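You operate a simulated robot arm through the tools that you are given. There is no shell and no other tool. Be economical: measure what you need, move in short steps, check, and stop when the job is done.

Carry out the task below with a simulated robot arm. There is one attempt and no reset: what you move stays moved.

Task
Put things in order on the far half of the dresser top. At the end: the white make-up brush is on the teal dish; the pink nail polish (marked "PEONY") stands where the white make-up brush stood; the green scent pot stands where the pink nail polish stood; the red sanding block is on the purple glasses case; whatever was shut is shut again. Leave all else as you found it, and nothing knocked over.

It is judged by the outcome, as a careful person would: the job done as asked, and still so three seconds after it is handed in. It fails if anything else is knocked over, pushed out of place, dropped, spilled or broken.

Robot
A 6-joint arm with a two-finger parallel gripper, fixed in place. Base frame: the origin is at the foot of the arm, x ahead of it, y to its left, z up; the work surface is at about z = 0.82. Readings come in m, degrees, newtons and seconds.
With the tool pointing down near the work surface it reaches from about 0.26 to 0.68 m from the base axis. Its first joint turns from -66.0 to 66.0 degrees. Payload 2.9 kg.
Tool frame: the origin (TCP) lies between the finger pads and is the grasp point; the fingertips stand 0.03 m ahead of it; z points along the fingers, y is the line along which they close. The gripper opens to 0.11 m. The fingers are 0.02 m wide and 0.01 m thick; the gripper's body (0.048 by 0.112 m) begins 0.055 m behind the TCP.
Orientation is that of the tool frame in the base frame, as a unit quaternion [w, x, y, z]. With the fingers straight down and closing along the base's y, the tool's x points along the base's -x, its y along +y and its z along -z.

Tools
- The arm moves only by the tool step_arm. Its argument "moves" is a list of rows, each an object of numbers (a shift or turn left out is 0, a gripper value left out holds the last): "jaw": the opening in per cent of the stroke, from 0 (shut) to 100 (fully open); "x", "y", "z": the shift along the tool's x, y, z in m; "ax", "ay", "az": the turn, a rotation vector about the tool's x, y, z in degrees. In form: [{"jaw": .., "x": .., "y": .., "z": .., "ax": .., "ay": .., "az": ..}, ...]. A call has 1 to 8 rows; each row shifts and turns the commanded pose from where the row before left it, along the tool's axes as they then stand. Each row takes 0.2 s and may step no farther than 0.05 m and 8.6 degrees from the row before; otherwise, or with a gripper value out of range, the whole call is refused. Where a pose cannot be reached the arm comes as near as it can. A force on the tool above 40 N (or 10 N above the force at the start of the call, whichever is more), or a blocked arm, ends the call early, and 0.2 s more pass. The fingers move at their own pace (about 0.108 m/s each) and stop on an object; they squeeze with about 23 N. The grip force told is the motor's: it shows also when the fingers shut on nothing. Time passes only in rows, and 0.2 s behind the last, so rows that do not move let the fingers close. The reply holds the time, the measured pose of the TCP, the force on the tool along the base axes, the opening and the grip force, in the units named above and with some noise.
- Cameras (640 x 400 px; columns grow to the right, rows downward): "scene" is fixed at [0.085, 0.4497, 1.3676]; the picture's right is [-0.63, -0.78, 0.00], its down [-0.57, 0.46, -0.68] and it looks along [0.53, -0.43, -0.73] (base axes); focal length 238 px, centre (320, 200). "wrist" rides on the gripper at [0.072, 0.017, -0.103] in the tool frame; the picture's right is [-0.23, 0.97, 0.00], its down [-0.76, -0.18, -0.62] and it looks along [-0.61, -0.14, 0.78] (tool axes); focal length 222 px, centre (320, 200). There is no depth. A picture from a camera that has moved, and an enlarged one, comes with that camera's place and axes in the base frame and with its lens.
- snapshot(camera): a new picture of that camera. No time passes.
- enlarge(camera, box): a new picture of the part [left, top, right, bottom] of that camera's present view, enlarged. No time passes.
- close_job(): hands the job in; it is judged then, once.

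Go step by step. Nothing tells you positions but the pictures and the camera data: compare them with the known pose of the tool, close in by small moves and look again before you grip or let go. The budget is 120 turns and 68 pictures, counting those below and the enlarged ones. Unless the task says otherwise, let go and move clear before handing in, and close with one line.

The tools are called after "Emit:" as name(argument=value, ...) on one line, values as JSON. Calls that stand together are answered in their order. step_arm: Moves the arm, as the interface text tells. Its arguments: {"type":"object","properties":{"moves":{"type":"array"}},"required":["moves"]} The other tools are called the same way: snapshot (camera) takes a picture; enlarge (camera, box) takes an enlarged picture of a part of a camera's view; close_job () hands the job in.

At the start:

```text
time: 0.0
tool_pos: [0.4599, 0.2209, 1.1458]
ee_rot: [-0.001, 0.0, 1.0, 0.0]
force: [0.6, 0.7, -0.4]
width: 0.1102
finger_force: 0.0
```

scene: 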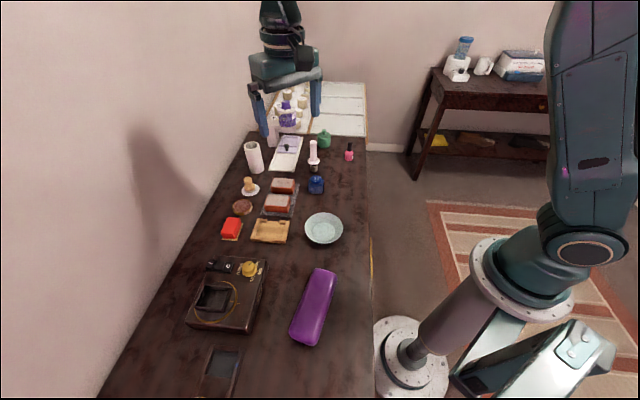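
wrist: 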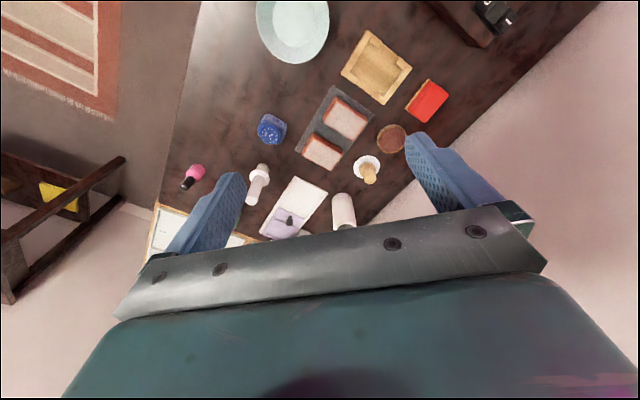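

I see the dresser top with the small items at its far end, and the gripper hanging above them. I'll enlarge the key areas to identify each item first.

Emit:
enlarge(camera="scene", box=[220, 70, 380, 170])

Emit:
enlarge(camera="scene", box=[200, 150, 360, 250])

Emit:
enlarge(camera="wrist", box=[150, 70, 470, 270])

```text
4.00 times, centred on (300, 120) of scene
camera zoom: at [0.085, 0.4497, 1.3676], right [-0.63, -0.78, 0.0], down [-0.57, 0.46, -0.68], along [0.53, -0.43, -0.73], focal length 954 px, centre (400, 520)
```

zoom: 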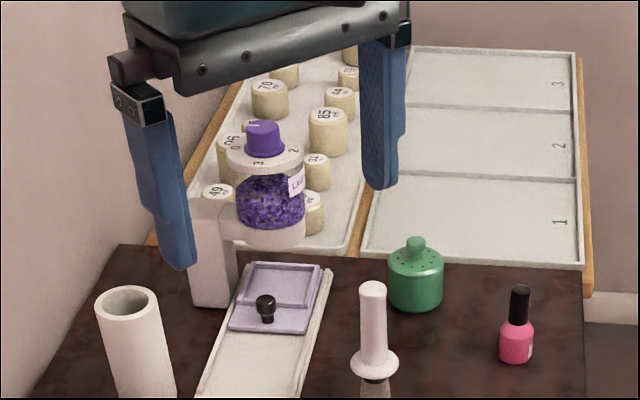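

```text
4.00 times, centred on (280, 200) of scene
camera zoom: at [0.085, 0.4497, 1.3676], right [-0.63, -0.78, 0.0], down [-0.57, 0.46, -0.68], along [0.53, -0.43, -0.73], focal length 954 px, centre (480, 200)
```

zoom: 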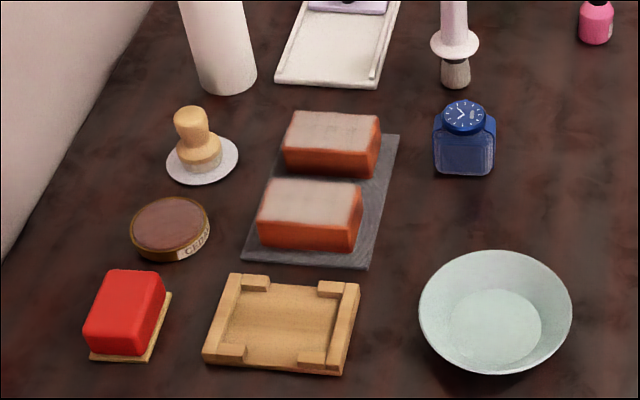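

```text
2.00 times, centred on (310, 170) of wrist
camera zoom: at [0.387, 0.2355, 1.2487], right [0.23, 0.97, 0.0], down [0.76, -0.18, 0.62], along [0.61, -0.14, -0.78], focal length 444 px, centre (340, 260)
```

zoom: 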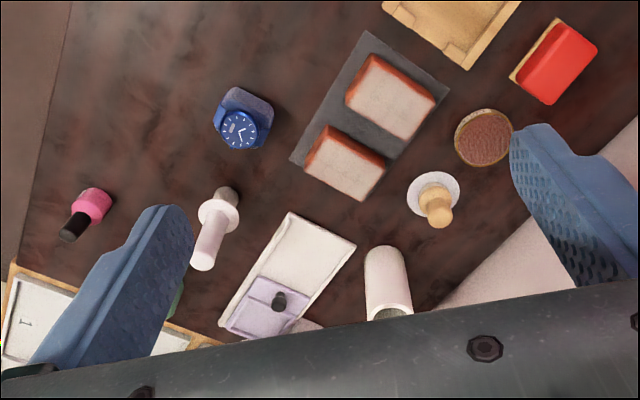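

The white brush stands at about (0.613, 0.053), the pink polish at (0.584, -0.091), the green pot at (0.71, -0.075), the dish at (0.38, 0.20), the red block at (0.54, 0.40) and the case at (0.23, 0.35). I'll move above the brush and look.

Emit:
step_arm(moves=[{"x": -0.0306, "y": -0.0337, "jaw": 60}, {"x": -0.0306, "y": -0.0337}, {"x": -0.0306, "y": -0.0337}, {"x": -0.0306, "y": -0.0337}, {"x": -0.0306, "y": -0.0337}, {"z": 0.04}, {"z": 0.04}, {"z": 0.04}])

Emit:
snapshot(camera="wrist")

Emit:
enlarge(camera="scene", box=[240, 90, 400, 190])

```text
time: 1.8
tool_pos: [0.6119, 0.0511, 1.0271]
ee_rot: [0.0, 0.0, 1.0, -0.001]
force: [0.2, -0.3, 0.0]
width: 0.0658
finger_force: 0.0
```

```text
62 pictures are left
camera wrist: at [0.539, 0.0658, 1.1303], right [0.23, 0.97, 0.0], down [0.76, -0.18, 0.62], along [0.61, -0.14, -0.78], focal length 222 px, centre (320, 200)
```

wrist: 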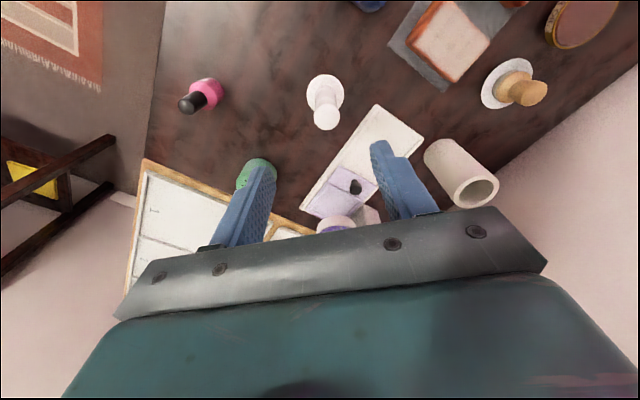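

```text
4.00 times, centred on (320, 140) of scene
camera zoom: at [0.085, 0.4497, 1.3676], right [-0.63, -0.78, 0.0], down [-0.57, 0.46, -0.68], along [0.53, -0.43, -0.73], focal length 954 px, centre (320, 440)
```

zoom: 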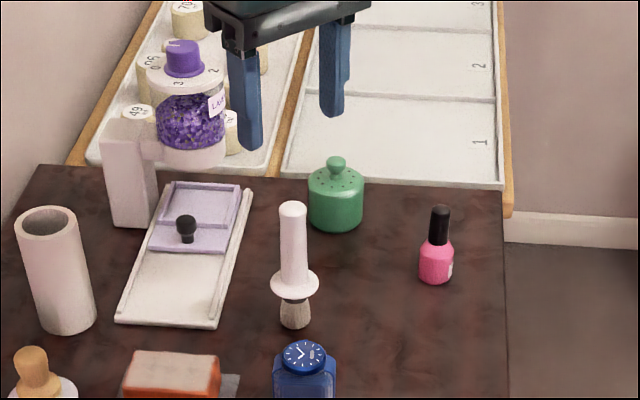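

The brush looks nearer (0.603, 0.057) from the wrist camera. I'll correct and drop to just above its top, then check.

Emit:
step_arm(moves=[{"x": 0.009, "y": 0.006, "z": 0.025}, {"z": 0.02}])

Emit:
snapshot(camera="wrist")

Emit:
enlarge(camera="scene", box=[272, 110, 352, 160])

```text
time: 2.4
tool_pos: [0.6017, 0.0567, 0.9814]
ee_rot: [0.0, 0.001, 1.0, -0.001]
force: [0.3, -0.4, -0.7]
width: 0.0662
finger_force: 0.0
```

```text
60 pictures are left
camera wrist: at [0.5296, 0.0724, 1.0841], right [0.23, 0.97, 0.0], down [0.76, -0.18, 0.62], along [0.61, -0.14, -0.78], focal length 222 px, centre (320, 200)
```

wrist: 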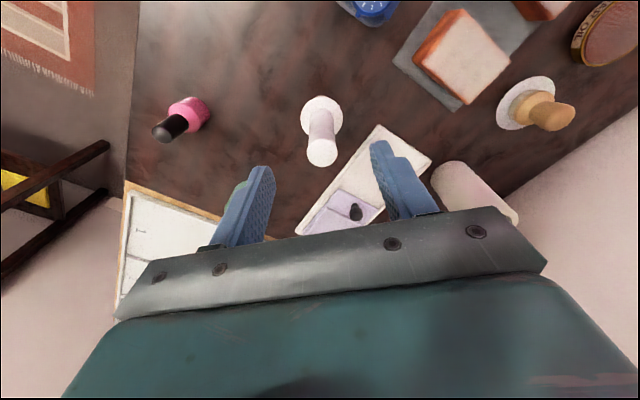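

```text
8.00 times, centred on (312, 135) of scene
camera zoom: at [0.085, 0.4497, 1.3676], right [-0.63, -0.78, 0.0], down [-0.57, 0.46, -0.68], along [0.53, -0.43, -0.73], focal length 1908 px, centre (384, 720)
```

zoom: 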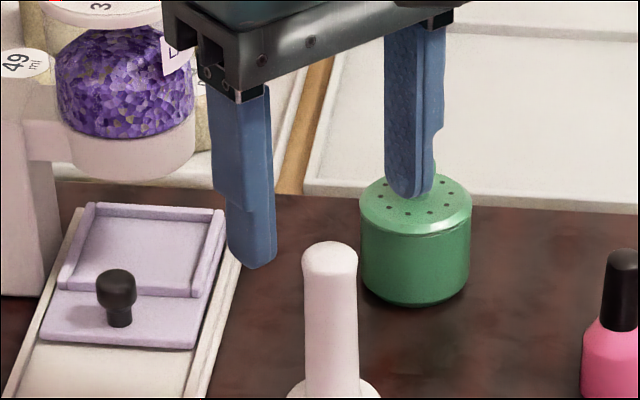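

The brush is centred between the fingers. I'll descend to the handle and close.

Emit:
step_arm(moves=[{"z": 0.038}, {"z": 0.037}, {"jaw": 0}, {"jaw": 0}, {"jaw": 0}])

Emit:
snapshot(camera="wrist")

Emit:
enlarge(camera="scene", box=[272, 120, 352, 170])

```text
time: 3.6
tool_pos: [0.6041, 0.056, 0.9071]
ee_rot: [0.0, 0.0, 1.0, 0.0]
force: [-0.3, -0.3, -0.2]
width: 0.0211
finger_force: 22.6
```

```text
58 pictures are left
camera wrist: at [0.5307, 0.0719, 1.009], right [0.23, 0.97, 0.0], down [0.76, -0.18, 0.62], along [0.61, -0.14, -0.78], focal length 222 px, centre (320, 200)
```

wrist: 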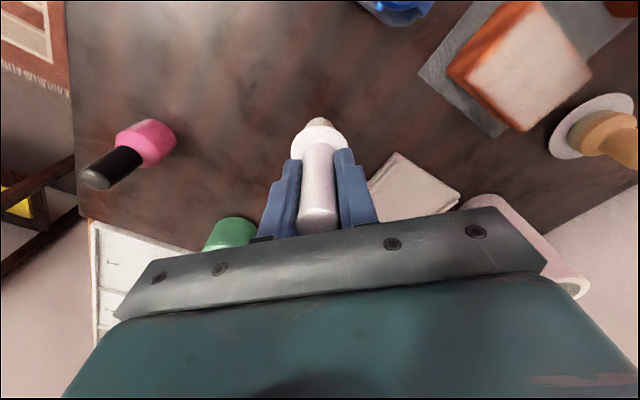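

```text
8.00 times, centred on (312, 145) of scene
camera zoom: at [0.085, 0.4497, 1.3676], right [-0.63, -0.78, 0.0], down [-0.57, 0.46, -0.68], along [0.53, -0.43, -0.73], focal length 1908 px, centre (384, 640)
```

zoom: 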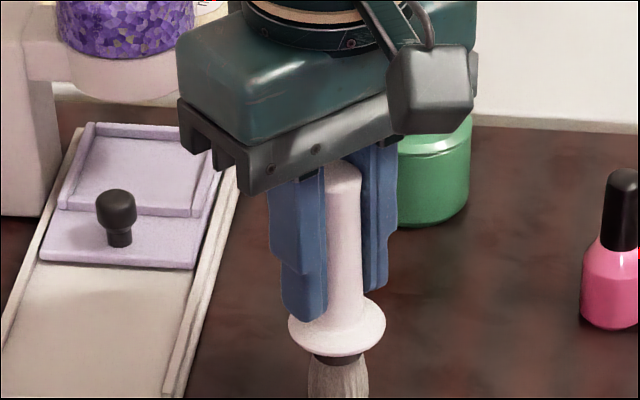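

Gripped. I'll lift and carry it toward the dish.

Emit:
step_arm(moves=[{"z": -0.04}, {"z": -0.05}, {"x": 0.0373, "y": 0.0239}, {"x": 0.0373, "y": 0.0239}, {"x": 0.0373, "y": 0.0239}, {"x": 0.0373, "y": 0.0239}, {"x": 0.0373, "y": 0.0239}, {"x": 0.0373, "y": 0.0239}])

Emit:
snapshot(camera="wrist")

Emit:
enlarge(camera="scene", box=[240, 150, 400, 250])

```text
time: 5.4
tool_pos: [0.3794, 0.2012, 0.9959]
ee_rot: [0.0, 0.0, 1.0, 0.0]
force: [-0.3, -0.4, -0.3]
width: 0.0209
finger_force: 23.1
```

```text
56 pictures are left
camera wrist: at [0.3079, 0.2168, 1.0989], right [0.23, 0.97, 0.0], down [0.76, -0.18, 0.62], along [0.61, -0.14, -0.78], focal length 222 px, centre (320, 200)
```

wrist: 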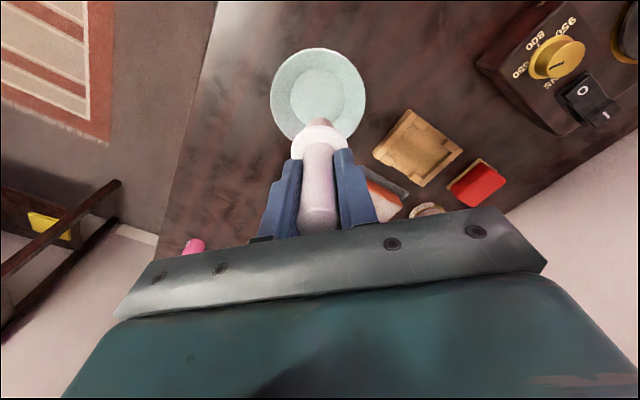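

```text
4.00 times, centred on (320, 200) of scene
camera zoom: at [0.085, 0.4497, 1.3676], right [-0.63, -0.78, 0.0], down [-0.57, 0.46, -0.68], along [0.53, -0.43, -0.73], focal length 954 px, centre (320, 200)
```

zoom: 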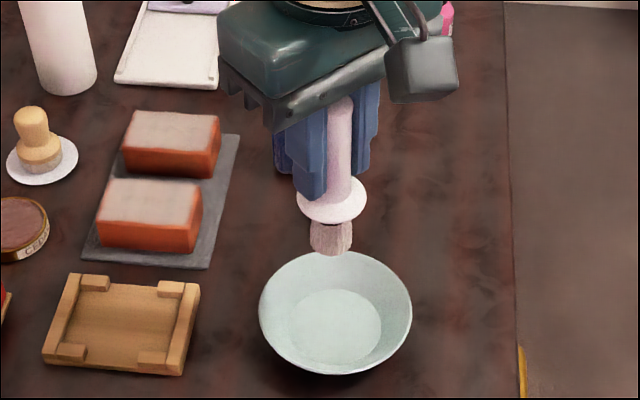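

The dish centre is at about (0.376, 0.2005). I'll lower most of the way and check.

Emit:
step_arm(moves=[{"x": 0.003, "z": 0.03}, {"z": 0.03}])

Emit:
enlarge(camera="scene", box=[280, 190, 360, 240])

```text
time: 6.0
tool_pos: [0.3751, 0.2027, 0.9364]
ee_rot: [0.0, -0.001, 1.0, -0.001]
force: [-0.2, 0.5, -0.9]
width: 0.0209
finger_force: 22.7
```

```text
8.00 times, centred on (320, 215) of scene
camera zoom: at [0.085, 0.4497, 1.3676], right [-0.63, -0.78, 0.0], down [-0.57, 0.46, -0.68], along [0.53, -0.43, -0.73], focal length 1908 px, centre (320, 80)
```

zoom: 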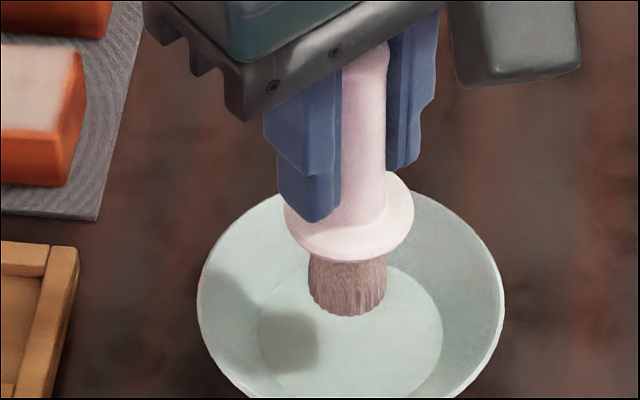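

Aligned over the middle of the dish. I'll lower gently until contact.

Emit:
step_arm(moves=[{"z": 0.012}, {"z": 0.006}, {"z": 0.003}, {}])

Emit:
enlarge(camera="scene", box=[280, 200, 360, 250])

```text
time: 7.0
tool_pos: [0.3765, 0.2004, 0.9142]
ee_rot: [-0.001, 0.0, 1.0, 0.0]
force: [0.6, -0.6, -0.3]
width: 0.0212
finger_force: 23.2
```

```text
8.00 times, centred on (320, 225) of scene
camera zoom: at [0.085, 0.4497, 1.3676], right [-0.63, -0.78, 0.0], down [-0.57, 0.46, -0.68], along [0.53, -0.43, -0.73], focal length 1908 px, centre (320, 0)
```

zoom: 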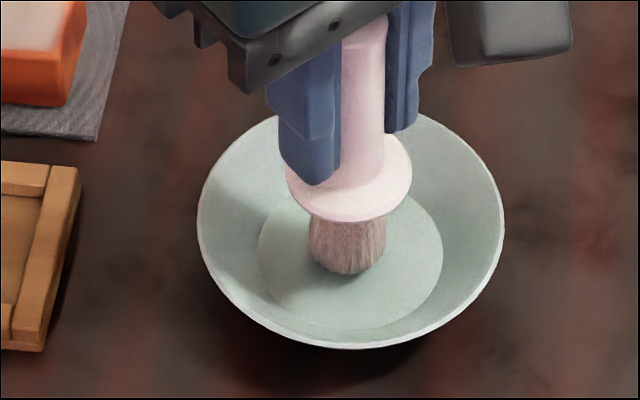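

Nearly touching. I'll go down by millimetres and watch the force.

Emit:
step_arm(moves=[{"z": 0.0015}, {"z": 0.001}, {}])

```text
time: 7.8
tool_pos: [0.3762, 0.2001, 0.9115]
ee_rot: [0.0, 0.0, 1.0, 0.0]
force: [-0.1, -0.5, -0.4]
width: 0.0213
finger_force: 22.7
```

Emit:
step_arm(moves=[{"z": 0.001}, {"z": 0.001}, {}])

Emit:
enlarge(camera="scene", box=[300, 210, 348, 240])

```text
time: 8.6
tool_pos: [0.3778, 0.2013, 0.9104]
ee_rot: [0.001, 0.001, 1.0, 0.0]
force: [-3.0, -2.2, 17.6]
width: 0.0211
finger_force: 22.5
```

```text
13.33 times, centred on (324, 225) of scene
camera zoom: at [0.0847, 0.4495, 1.3677], right [-0.63, -0.78, 0.0], down [-0.57, 0.46, -0.68], along [0.53, -0.43, -0.73], focal length 3181 px, centre (267, -133)
```

zoom: 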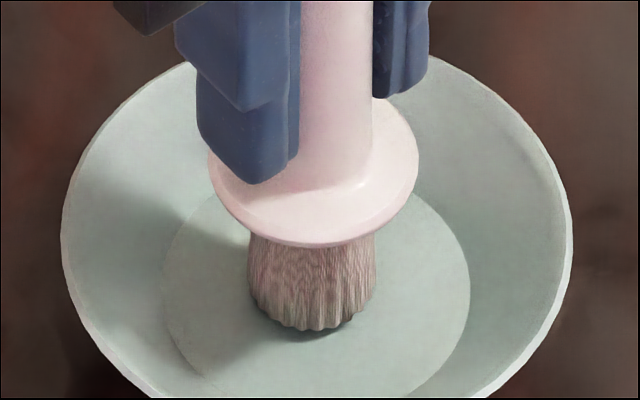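

Contact is made (about 17 N up). I'll ease off a hair, open and rise.

Emit:
step_arm(moves=[{"z": -0.001}, {"jaw": 35}, {"jaw": 60}, {}, {"z": -0.03}, {"z": -0.05}, {"z": -0.03}])

Emit:
enlarge(camera="scene", box=[240, 150, 400, 250])

```text
time: 10.2
tool_pos: [0.3777, 0.2017, 1.0218]
ee_rot: [0.0, 0.0, 1.0, -0.001]
force: [-0.4, 0.3, 0.2]
width: 0.066
finger_force: 0.1
```

```text
4.00 times, centred on (320, 200) of scene
camera zoom: at [0.085, 0.4497, 1.3676], right [-0.63, -0.78, 0.0], down [-0.57, 0.46, -0.68], along [0.53, -0.43, -0.73], focal length 954 px, centre (320, 200)
```

zoom: 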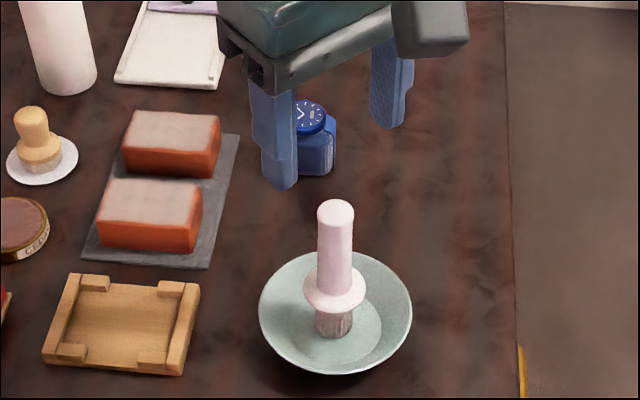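

The brush stands upright in the dish. Next I'll go above the pink polish, estimated at (0.575, -0.088).

Emit:
step_arm(moves=[{"x": -0.0246, "y": -0.0362}, {"x": -0.0246, "y": -0.0362}, {"x": -0.0246, "y": -0.0362}, {"x": -0.0246, "y": -0.0362}, {"x": -0.0246, "y": -0.0362}, {"x": -0.0246, "y": -0.0362}, {"x": -0.0246, "y": -0.0362, "jaw": 50}, {"x": -0.0246, "y": -0.0362, "z": 0.01}])

Emit:
step_arm(moves=[{"z": 0.035}, {"z": 0.035}])

Emit:
snapshot(camera="wrist")

Emit:
enlarge(camera="scene", box=[300, 110, 380, 160])

```text
time: 12.0
tool_pos: [0.5742, -0.0908, 1.0113]
ee_rot: [0.0, 0.0, 1.0, 0.001]
force: [-0.3, 0.4, -0.3]
width: 0.055
finger_force: 0.0
```

```text
time: 12.6
tool_pos: [0.5745, -0.0895, 0.9402]
ee_rot: [0.0, 0.0, 1.0, -0.001]
force: [0.0, 0.0, -0.1]
width: 0.055
finger_force: 0.1
```

```text
50 pictures are left
camera wrist: at [0.502, -0.0739, 1.0435], right [0.23, 0.97, 0.0], down [0.76, -0.18, 0.62], along [0.61, -0.14, -0.78], focal length 222 px, centre (320, 200)
```

wrist: 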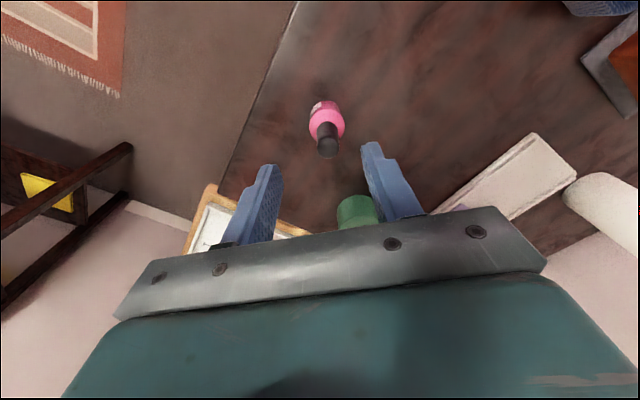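

```text
8.00 times, centred on (340, 135) of scene
camera zoom: at [0.085, 0.4497, 1.3676], right [-0.63, -0.78, 0.0], down [-0.57, 0.46, -0.68], along [0.53, -0.43, -0.73], focal length 1908 px, centre (160, 720)
```

zoom: 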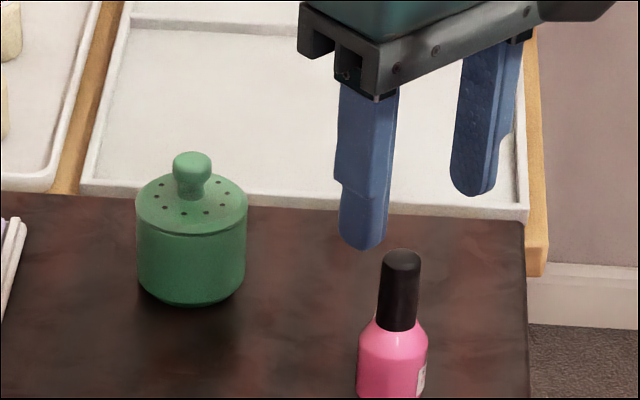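

The polish lies at about (0.575, -0.086). I'll descend with fingers around the bottle body.

Emit:
step_arm(moves=[{"y": 0.0035, "x": -0.0005, "z": 0.03}, {"z": 0.03}, {"z": 0.02}])

Emit:
snapshot(camera="wrist")

Emit:
enlarge(camera="scene", box=[310, 120, 390, 170])

```text
time: 13.4
tool_pos: [0.5747, -0.0844, 0.861]
ee_rot: [0.0, 0.0, 1.0, 0.0]
force: [0.4, -0.1, -0.3]
width: 0.055
finger_force: 0.0
```

```text
48 pictures are left
camera wrist: at [0.5027, -0.0688, 0.9643], right [0.23, 0.97, 0.0], down [0.76, -0.18, 0.62], along [0.61, -0.14, -0.78], focal length 222 px, centre (320, 200)
```

wrist: 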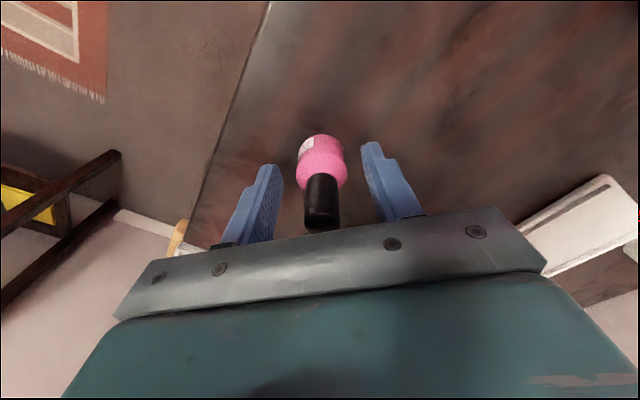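

```text
8.00 times, centred on (350, 145) of scene
camera zoom: at [0.085, 0.4497, 1.3676], right [-0.63, -0.78, 0.0], down [-0.57, 0.46, -0.68], along [0.53, -0.43, -0.73], focal length 1908 px, centre (80, 640)
```

zoom: 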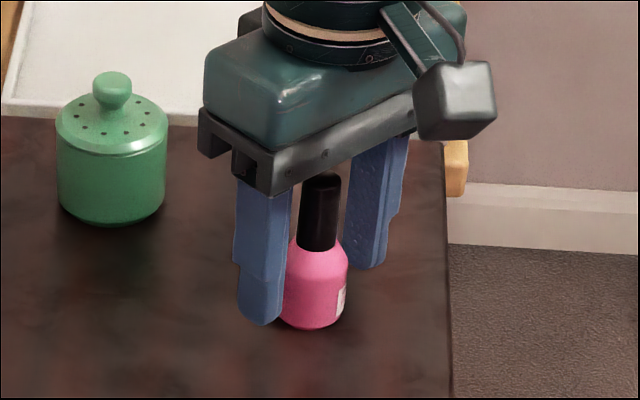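

The bottle is centred between the fingers. I'll lower a touch and close.

Emit:
step_arm(moves=[{"x": 0.001, "z": 0.006}, {"jaw": 0}, {"jaw": 0}, {}])

Emit:
enlarge(camera="scene", box=[310, 120, 390, 170])

```text
time: 14.4
tool_pos: [0.5726, -0.0848, 0.8551]
ee_rot: [0.0, 0.0, 1.0, 0.001]
force: [0.4, 0.5, 2.1]
width: 0.0308
finger_force: 23.3
```

```text
8.00 times, centred on (350, 145) of scene
camera zoom: at [0.085, 0.4497, 1.3676], right [-0.63, -0.78, 0.0], down [-0.57, 0.46, -0.68], along [0.53, -0.43, -0.73], focal length 1908 px, centre (80, 640)
```

zoom: 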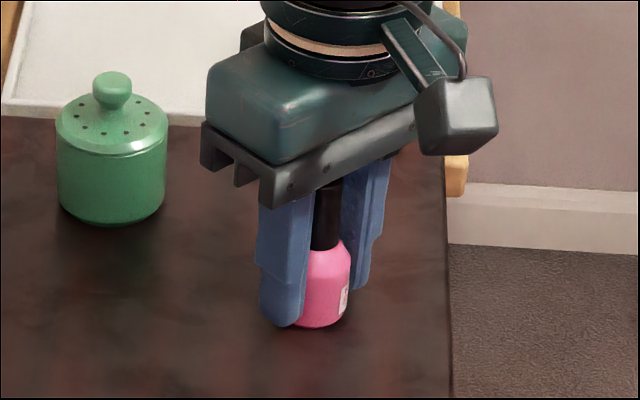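

Gripped. I'll lift and carry it to the brush's old place (0.603, 0.056), stopping just above the table.

Emit:
step_arm(moves=[{"z": -0.03}, {"z": -0.03}, {"x": -0.0075, "y": 0.0352}, {"x": -0.0075, "y": 0.0352}, {"x": -0.0075, "y": 0.0352}, {"x": -0.0075, "y": 0.0352}, {"z": 0.03}, {"z": 0.024}])

Emit:
snapshot(camera="wrist")

Emit:
enlarge(camera="scene", box=[240, 90, 400, 190])

```text
time: 16.2
tool_pos: [0.6019, 0.0566, 0.8611]
ee_rot: [-0.001, 0.0, 1.0, 0.0]
force: [0.2, -0.3, 0.0]
width: 0.0308
finger_force: 22.7
```

```text
45 pictures are left
camera wrist: at [0.5302, 0.0718, 0.9639], right [0.23, 0.97, 0.0], down [0.76, -0.18, 0.62], along [0.61, -0.14, -0.78], focal length 222 px, centre (320, 200)
```

wrist: 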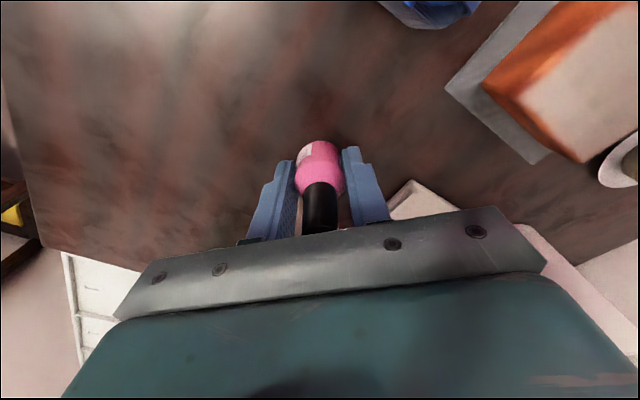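

```text
4.00 times, centred on (320, 140) of scene
camera zoom: at [0.085, 0.4497, 1.3676], right [-0.63, -0.78, 0.0], down [-0.57, 0.46, -0.68], along [0.53, -0.43, -0.73], focal length 954 px, centre (320, 440)
```

zoom: 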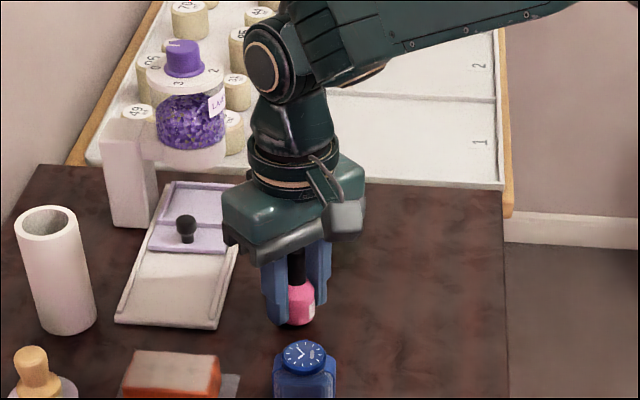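

Position matches the brush's old spot. I'll set it down and release.

Emit:
step_arm(moves=[{"z": 0.004}, {"z": 0.0015}, {}])

```text
time: 17.0
tool_pos: [0.6038, 0.0558, 0.8554]
ee_rot: [0.0, 0.0, 1.0, 0.001]
force: [0.3, 0.3, -0.6]
width: 0.0308
finger_force: 23.4
```

Emit:
step_arm(moves=[{"z": 0.0007}, {}])

```text
time: 17.6
tool_pos: [0.6034, 0.0551, 0.8549]
ee_rot: [0.001, 0.0, 1.0, 0.0]
force: [0.0, 1.4, 4.4]
width: 0.0307
finger_force: 23.0
```

Contact felt. I'll open and rise straight up.

Emit:
step_arm(moves=[{"jaw": 42}, {"jaw": 50}, {}, {"z": -0.04}, {"z": -0.05}, {"z": -0.05}])

Emit:
snapshot(camera="wrist")

Emit:
enlarge(camera="scene", box=[240, 90, 400, 190])

```text
time: 19.0
tool_pos: [0.6019, 0.0532, 0.9939]
ee_rot: [-0.001, 0.0, 1.0, 0.0]
force: [0.8, -0.5, 1.1]
width: 0.0551
finger_force: 0.1
```

```text
43 pictures are left
camera wrist: at [0.5309, 0.0687, 1.0982], right [0.23, 0.97, 0.0], down [0.76, -0.18, 0.62], along [0.61, -0.14, -0.78], focal length 222 px, centre (320, 200)
```

wrist: 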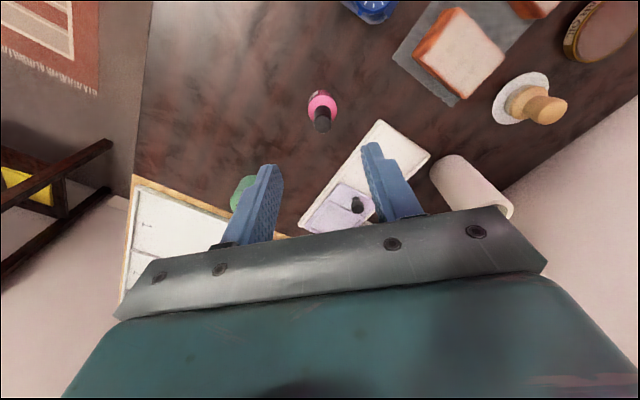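

```text
4.00 times, centred on (320, 140) of scene
camera zoom: at [0.085, 0.4497, 1.3676], right [-0.63, -0.78, 0.0], down [-0.57, 0.46, -0.68], along [0.53, -0.43, -0.73], focal length 954 px, centre (320, 440)
```

zoom: 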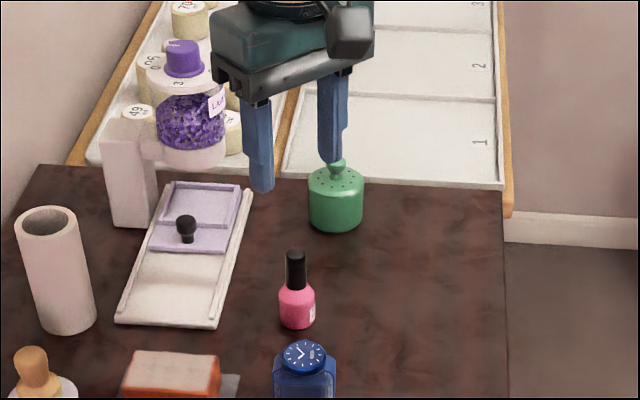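

The polish stands upright at the brush's old spot. Next is the green pot, about (0.704, -0.073), which is slightly beyond vertical reach, so I'll tilt the tool 20° outward and approach from nearer.

Emit:
step_arm(moves=[{"y": -0.042, "jaw": 75}, {"y": -0.042}, {"y": -0.042}, {"ay": -7}, {"ay": -7}, {"ay": -6}])

Emit:
snapshot(camera="wrist")

```text
time: 20.4
tool_pos: [0.6017, -0.0713, 0.9947]
ee_rot: [0.174, 0.0, 0.985, -0.001]
force: [-0.3, 0.2, 0.2]
width: 0.0825
finger_force: 0.1
```

```text
41 pictures are left
camera wrist: at [0.4995, -0.0556, 1.0669], right [0.21, 0.97, 0.08], down [0.5, -0.18, 0.85], along [0.84, -0.14, -0.53], focal length 222 px, centre (320, 200)
```

wrist: 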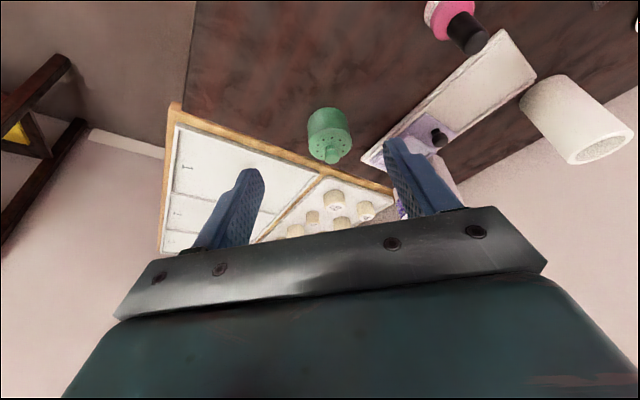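

The pot now reads about (0.700, -0.070). I'll close in to (0.685, -0.070, 0.94) with the tilt held.

Emit:
step_arm(moves=[{"x": -0.0197, "z": 0.0267}, {"x": -0.0197, "z": 0.0267}, {"x": -0.0197, "z": 0.0267, "y": 0.001}])

Emit:
snapshot(camera="wrist")

Emit:
enlarge(camera="scene", box=[280, 100, 360, 150])

```text
time: 21.2
tool_pos: [0.6861, -0.0702, 0.9405]
ee_rot: [0.174, 0.0, 0.985, -0.001]
force: [0.0, -0.3, 0.1]
width: 0.0822
finger_force: 0.0
```

```text
40 pictures are left
camera wrist: at [0.5825, -0.0542, 1.0119], right [0.21, 0.97, 0.08], down [0.5, -0.18, 0.85], along [0.84, -0.14, -0.53], focal length 222 px, centre (320, 200)
```

wrist: 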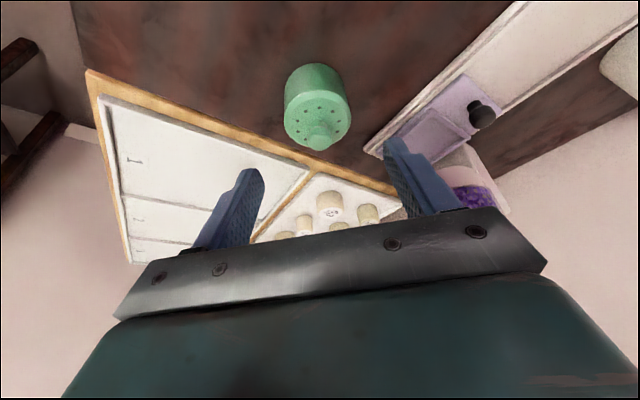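

```text
8.00 times, centred on (320, 125) of scene
camera zoom: at [0.085, 0.4497, 1.3676], right [-0.63, -0.78, 0.0], down [-0.57, 0.46, -0.68], along [0.53, -0.43, -0.73], focal length 1908 px, centre (320, 800)
```

zoom: 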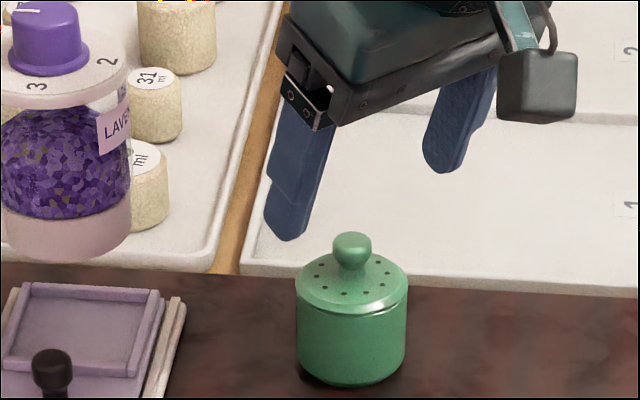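

The pot is confirmed at (0.700, -0.070). I'll descend around it.

Emit:
step_arm(moves=[{"x": 0.0029, "z": 0.0187}, {"x": 0.0029, "z": 0.0187}, {"x": 0.0029, "z": 0.0187}])

Emit:
snapshot(camera="wrist")

Emit:
enlarge(camera="scene", box=[280, 100, 360, 150])

```text
time: 22.0
tool_pos: [0.6986, -0.0683, 0.884]
ee_rot: [0.174, 0.0, 0.985, 0.0]
force: [-0.5, -0.5, 0.4]
width: 0.0827
finger_force: 0.1
```

```text
38 pictures are left
camera wrist: at [0.5944, -0.0526, 0.9563], right [0.21, 0.97, 0.08], down [0.5, -0.18, 0.85], along [0.84, -0.14, -0.53], focal length 222 px, centre (320, 200)
```

wrist: 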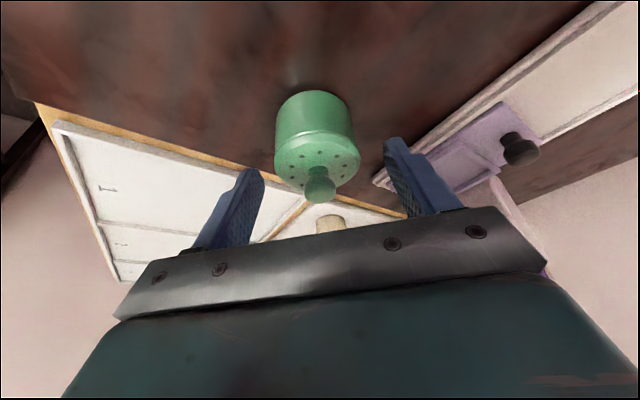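

```text
8.00 times, centred on (320, 125) of scene
camera zoom: at [0.085, 0.4497, 1.3676], right [-0.63, -0.78, 0.0], down [-0.57, 0.46, -0.68], along [0.53, -0.43, -0.73], focal length 1908 px, centre (320, 800)
```

zoom: 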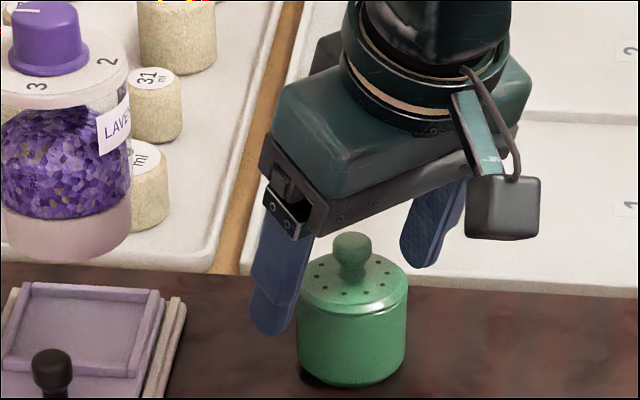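

Aligned. I'll go down the last 27 mm and close gently around the pot.

Emit:
step_arm(moves=[{"x": 0.0046, "y": -0.001, "z": 0.0127}, {"x": 0.0046, "y": -0.0005, "z": 0.0127}, {"jaw": 55}, {"jaw": 0}, {"jaw": 0}, {}])

Emit:
enlarge(camera="scene", box=[280, 100, 360, 150])

```text
time: 23.4
tool_pos: [0.6989, -0.0714, 0.8584]
ee_rot: [0.173, 0.0, 0.985, 0.001]
force: [0.3, -0.7, 0.0]
width: 0.0529
finger_force: 23.1
```

```text
8.00 times, centred on (320, 125) of scene
camera zoom: at [0.085, 0.4497, 1.3676], right [-0.63, -0.78, 0.0], down [-0.57, 0.46, -0.68], along [0.53, -0.43, -0.73], focal length 1908 px, centre (320, 800)
```

zoom: 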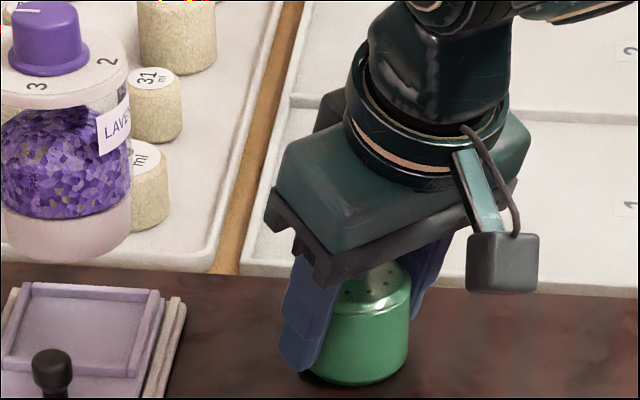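

Gripped at 53 mm. I'll lift, move it to the polish's old place (0.573, -0.085), and lower most of the way.

Emit:
step_arm(moves=[{"x": -0.0103, "z": -0.0282}, {"x": -0.0103, "z": -0.0282}, {"x": 0.0296, "y": -0.0035, "z": -0.0108}, {"x": 0.0296, "y": -0.0035, "z": -0.0108}, {"x": 0.0296, "y": -0.0035, "z": -0.0108}, {"x": 0.0296, "y": -0.0032, "z": -0.0108}, {"x": 0.0086, "z": 0.0235}, {"x": 0.0086, "z": 0.0235}])

Emit:
enlarge(camera="scene", box=[310, 120, 390, 170])

Emit:
snapshot(camera="wrist")

```text
time: 25.2
tool_pos: [0.5722, -0.0859, 0.8683]
ee_rot: [0.174, 0.0, 0.985, 0.0]
force: [-0.7, 0.5, -2.2]
width: 0.0535
finger_force: 22.7
```

```text
8.00 times, centred on (350, 145) of scene
camera zoom: at [0.085, 0.4497, 1.3676], right [-0.63, -0.78, 0.0], down [-0.57, 0.46, -0.68], along [0.53, -0.43, -0.73], focal length 1908 px, centre (80, 640)
```

zoom: 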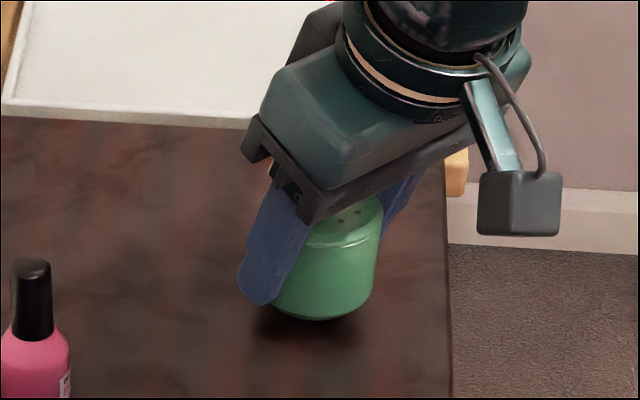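

```text
34 pictures are left
camera wrist: at [0.4676, -0.0699, 0.941], right [0.21, 0.97, 0.08], down [0.5, -0.18, 0.85], along [0.84, -0.14, -0.53], focal length 222 px, centre (320, 200)
```

wrist: 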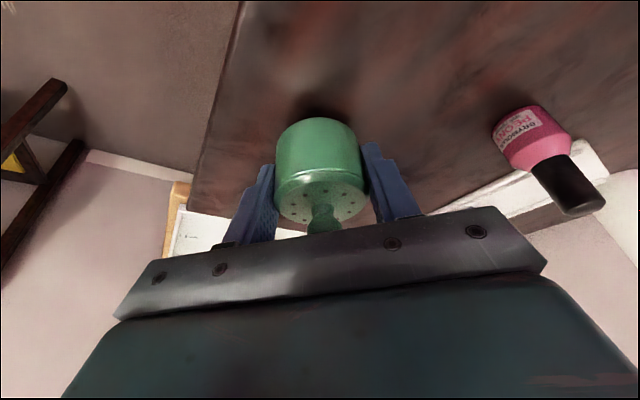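

The pot may have swivelled slightly about the finger line, so I'll look closer.

Emit:
enlarge(camera="scene", box=[332, 140, 372, 165])

Emit:
enlarge(camera="wrist", box=[220, 90, 420, 250])

```text
16.00 times, centred on (352, 152) of scene
camera zoom: at [0.085, 0.4497, 1.3676], right [-0.63, -0.78, 0.0], down [-0.57, 0.46, -0.68], along [0.53, -0.43, -0.73], focal length 3817 px, centre (-192, 960)
```

zoom: 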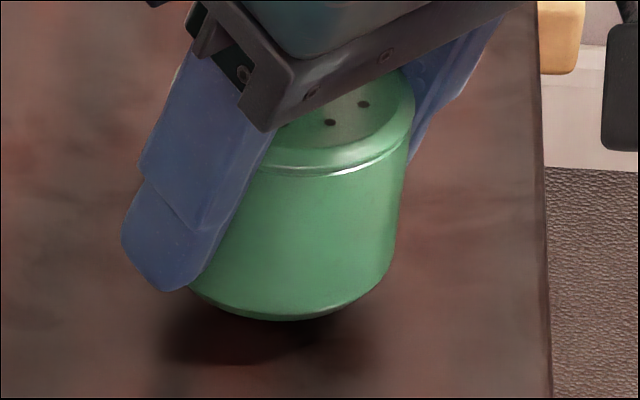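

```text
2.50 times, centred on (320, 170) of wrist
camera zoom: at [0.4676, -0.0699, 0.941], right [0.21, 0.97, 0.08], down [0.5, -0.18, 0.85], along [0.84, -0.14, -0.53], focal length 555 px, centre (320, 275)
```

zoom: 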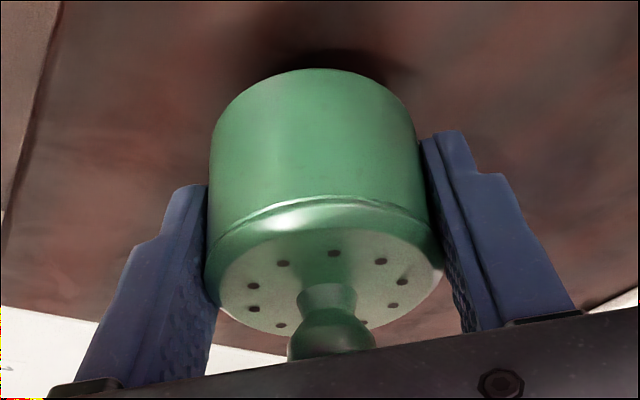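

By the lid-hole geometry and the vanishing point the pot is upright; the lean was only perspective. I'll lower it the last centimetre in small steps.

Emit:
step_arm(moves=[{"x": 0.0014, "z": 0.0038}, {"x": 0.0014, "z": 0.0038}, {"x": 0.0005, "z": 0.0014}, {}])

```text
time: 26.2
tool_pos: [0.5719, -0.0868, 0.8584]
ee_rot: [0.174, 0.0, 0.985, 0.0]
force: [0.2, 0.6, -1.5]
width: 0.0532
finger_force: 23.2
```

Emit:
step_arm(moves=[{"x": 0.0002, "z": 0.0007}, {"x": 0.0002, "z": 0.0007}, {}])

Emit:
enlarge(camera="scene", box=[332, 140, 372, 165])

```text
time: 27.0
tool_pos: [0.5718, -0.0853, 0.8577]
ee_rot: [0.175, 0.0, 0.985, -0.001]
force: [-4.1, 1.8, 11.3]
width: 0.0532
finger_force: 22.7
```

```text
16.00 times, centred on (352, 152) of scene
camera zoom: at [0.0847, 0.4498, 1.3676], right [-0.63, -0.78, 0.0], down [-0.57, 0.46, -0.68], along [0.53, -0.43, -0.73], focal length 3817 px, centre (-192, 960)
```

zoom: 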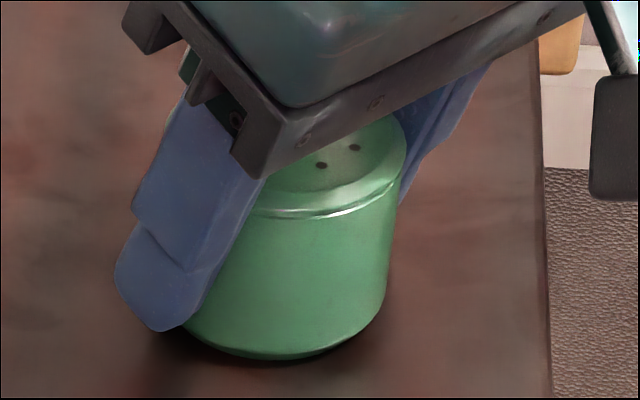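

The pot has landed. I'll release and rise straight up.

Emit:
step_arm(moves=[{"x": -0.0002, "z": -0.0006}, {"jaw": 58}, {"jaw": 78}, {}, {"x": -0.0137, "z": -0.0376}, {"x": -0.0137, "z": -0.0376}, {"x": -0.0137, "z": -0.0376}])

Emit:
enlarge(camera="scene", box=[240, 90, 400, 190])

```text
time: 28.6
tool_pos: [0.5704, -0.0832, 0.9772]
ee_rot: [0.174, 0.0, 0.985, 0.0]
force: [-0.4, 0.4, 0.0]
width: 0.086
finger_force: 0.0
```

```text
4.00 times, centred on (320, 140) of scene
camera zoom: at [0.085, 0.4497, 1.3676], right [-0.63, -0.78, 0.0], down [-0.57, 0.46, -0.68], along [0.53, -0.43, -0.73], focal length 954 px, centre (320, 440)
```

zoom: 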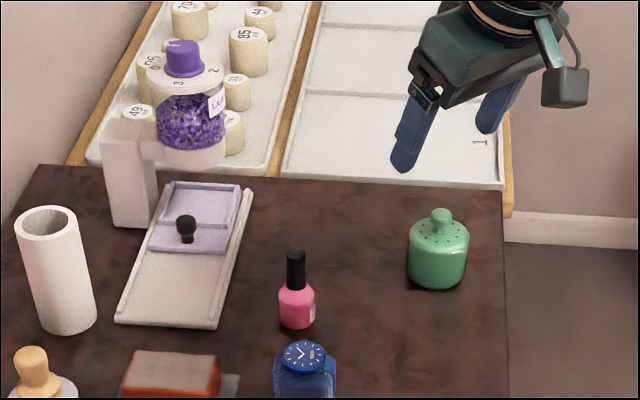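

The pot stands upright where the polish stood. Now the red block near (0.54, 0.395), rotated about 40°. I'll straighten the tool, rise, and move over.

Emit:
step_arm(moves=[{"z": -0.04, "ay": 7}, {"z": -0.04, "ay": 7}, {"ay": 6}, {"y": 0.045}, {"y": 0.045}, {"y": 0.045}, {"y": 0.045}, {"y": 0.045}])

Emit:
step_arm(moves=[{"y": 0.045, "az": 8}, {"y": 0.035, "az": 8}, {"az": 8}, {"az": 8}, {"az": 8}, {"y": 0.02}])

Emit:
enlarge(camera="scene", box=[200, 180, 360, 280])

Emit:
enlarge(camera="scene", box=[180, 250, 380, 375])

Emit:
snapshot(camera="wrist")

```text
time: 30.4
tool_pos: [0.5489, 0.1398, 1.0527]
ee_rot: [0.0, 0.001, 1.0, -0.001]
force: [-0.1, 0.6, 0.2]
width: 0.0858
finger_force: 0.0
```

```text
time: 31.8
tool_pos: [0.5663, 0.2363, 1.0532]
ee_rot: [0.0, 0.342, 0.94, 0.0]
force: [-0.4, 0.1, -0.1]
width: 0.0857
finger_force: 0.1
```

```text
4.00 times, centred on (280, 230) of scene
camera zoom: at [0.085, 0.4497, 1.3676], right [-0.63, -0.78, 0.0], down [-0.57, 0.46, -0.68], along [0.53, -0.43, -0.73], focal length 954 px, centre (480, 80)
```

zoom: 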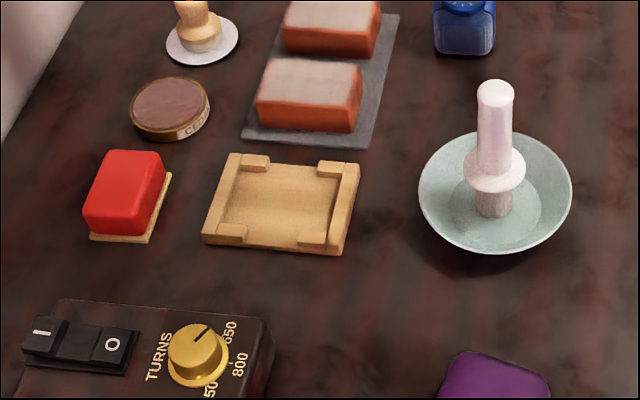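

```text
3.20 times, centred on (280, 312) of scene
camera zoom: at [0.085, 0.4497, 1.3676], right [-0.63, -0.78, 0.0], down [-0.57, 0.46, -0.68], along [0.53, -0.43, -0.73], focal length 763 px, centre (448, -160)
```

zoom: 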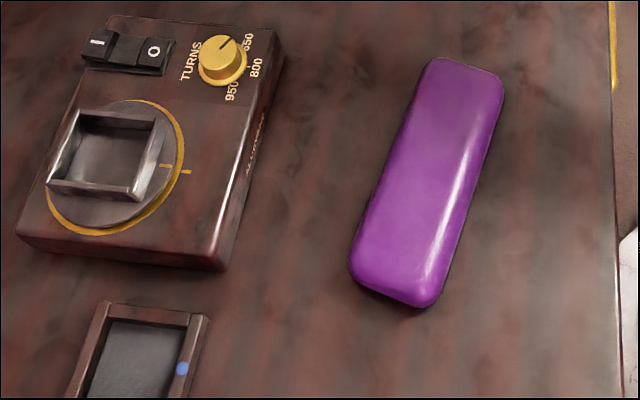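

```text
27 pictures are left
camera wrist: at [0.5216, 0.294, 1.1558], right [0.8, 0.6, 0.0], down [0.47, -0.63, 0.62], along [0.37, -0.5, -0.78], focal length 222 px, centre (320, 200)
```

wrist: 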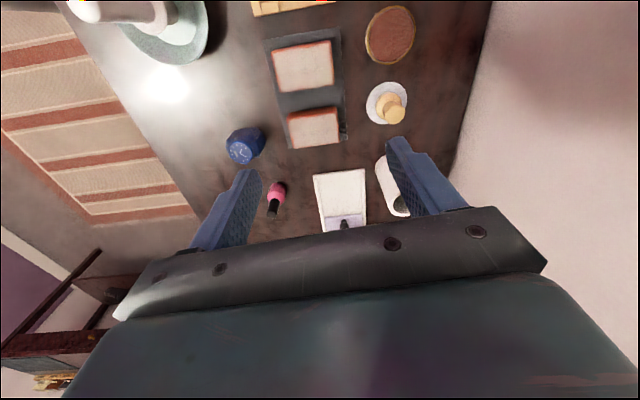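

The tool is now at right yaw for the block. I'll move over it and lower to z≈0.95 for a look.

Emit:
step_arm(moves=[{"x": 0.0307, "y": 0.0261}, {"x": 0.0307, "y": 0.0261}, {"x": 0.0307, "y": 0.0261}, {"x": 0.0307, "y": 0.0261}, {"z": 0.05}, {"z": 0.05}])

Emit:
snapshot(camera="wrist")

Emit:
enlarge(camera="scene", box=[190, 190, 270, 240])

```text
time: 33.2
tool_pos: [0.5356, 0.3786, 0.9493]
ee_rot: [-0.001, 0.342, 0.94, 0.0]
force: [0.5, 0.8, -1.1]
width: 0.0857
finger_force: 0.0
out of reach, approached as far as the arm can: row 4
```

```text
26 pictures are left
camera wrist: at [0.491, 0.4372, 1.0533], right [0.8, 0.6, 0.0], down [0.47, -0.63, 0.62], along [0.37, -0.5, -0.78], focal length 222 px, centre (320, 200)
```

wrist: 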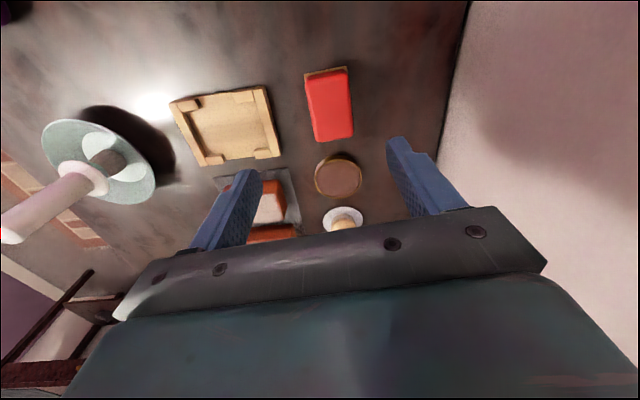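

```text
8.00 times, centred on (230, 215) of scene
camera zoom: at [0.085, 0.4497, 1.3676], right [-0.63, -0.78, 0.0], down [-0.57, 0.46, -0.68], along [0.53, -0.43, -0.73], focal length 1908 px, centre (1040, 80)
```

zoom: 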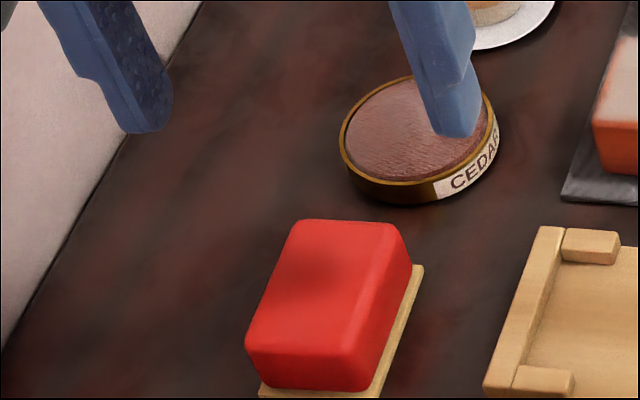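

The block sits at about (0.532, 0.396), turned some 3° more than the tool. I'll trim the position and yaw, lower to z≈0.90, and check.

Emit:
step_arm(moves=[{"z": 0.02, "x": 0.007, "y": 0.0055, "az": 3, "jaw": 65}, {"x": 0.007, "y": 0.0055, "z": 0.02}, {"z": 0.01}])

Emit:
snapshot(camera="wrist")

Emit:
enlarge(camera="scene", box=[190, 195, 270, 245])

```text
time: 34.0
tool_pos: [0.5321, 0.3971, 0.9003]
ee_rot: [0.001, 0.367, 0.93, 0.001]
force: [-0.7, 0.2, -0.6]
width: 0.0719
finger_force: 0.0
```

```text
24 pictures are left
camera wrist: at [0.4897, 0.4578, 1.0026], right [0.83, 0.56, 0.0], down [0.44, -0.65, 0.62], along [0.35, -0.52, -0.78], focal length 222 px, centre (320, 200)
```

wrist: 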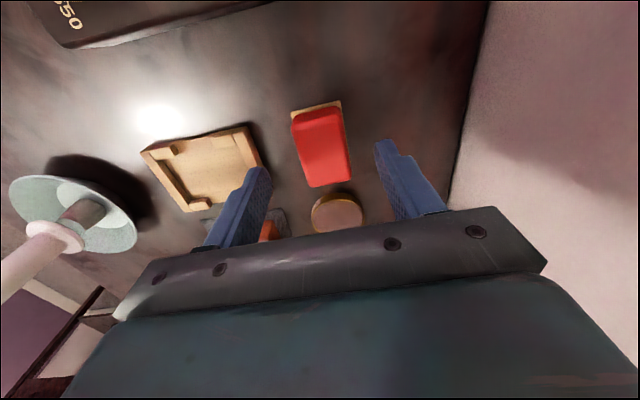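

```text
8.00 times, centred on (230, 220) of scene
camera zoom: at [0.085, 0.4497, 1.3676], right [-0.63, -0.78, 0.0], down [-0.57, 0.46, -0.68], along [0.53, -0.43, -0.73], focal length 1908 px, centre (1040, 40)
```

zoom: 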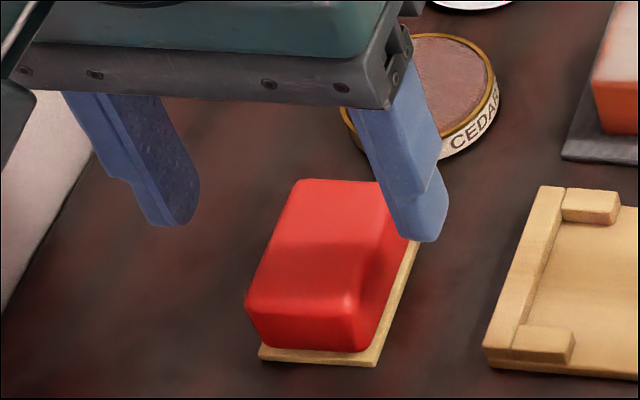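

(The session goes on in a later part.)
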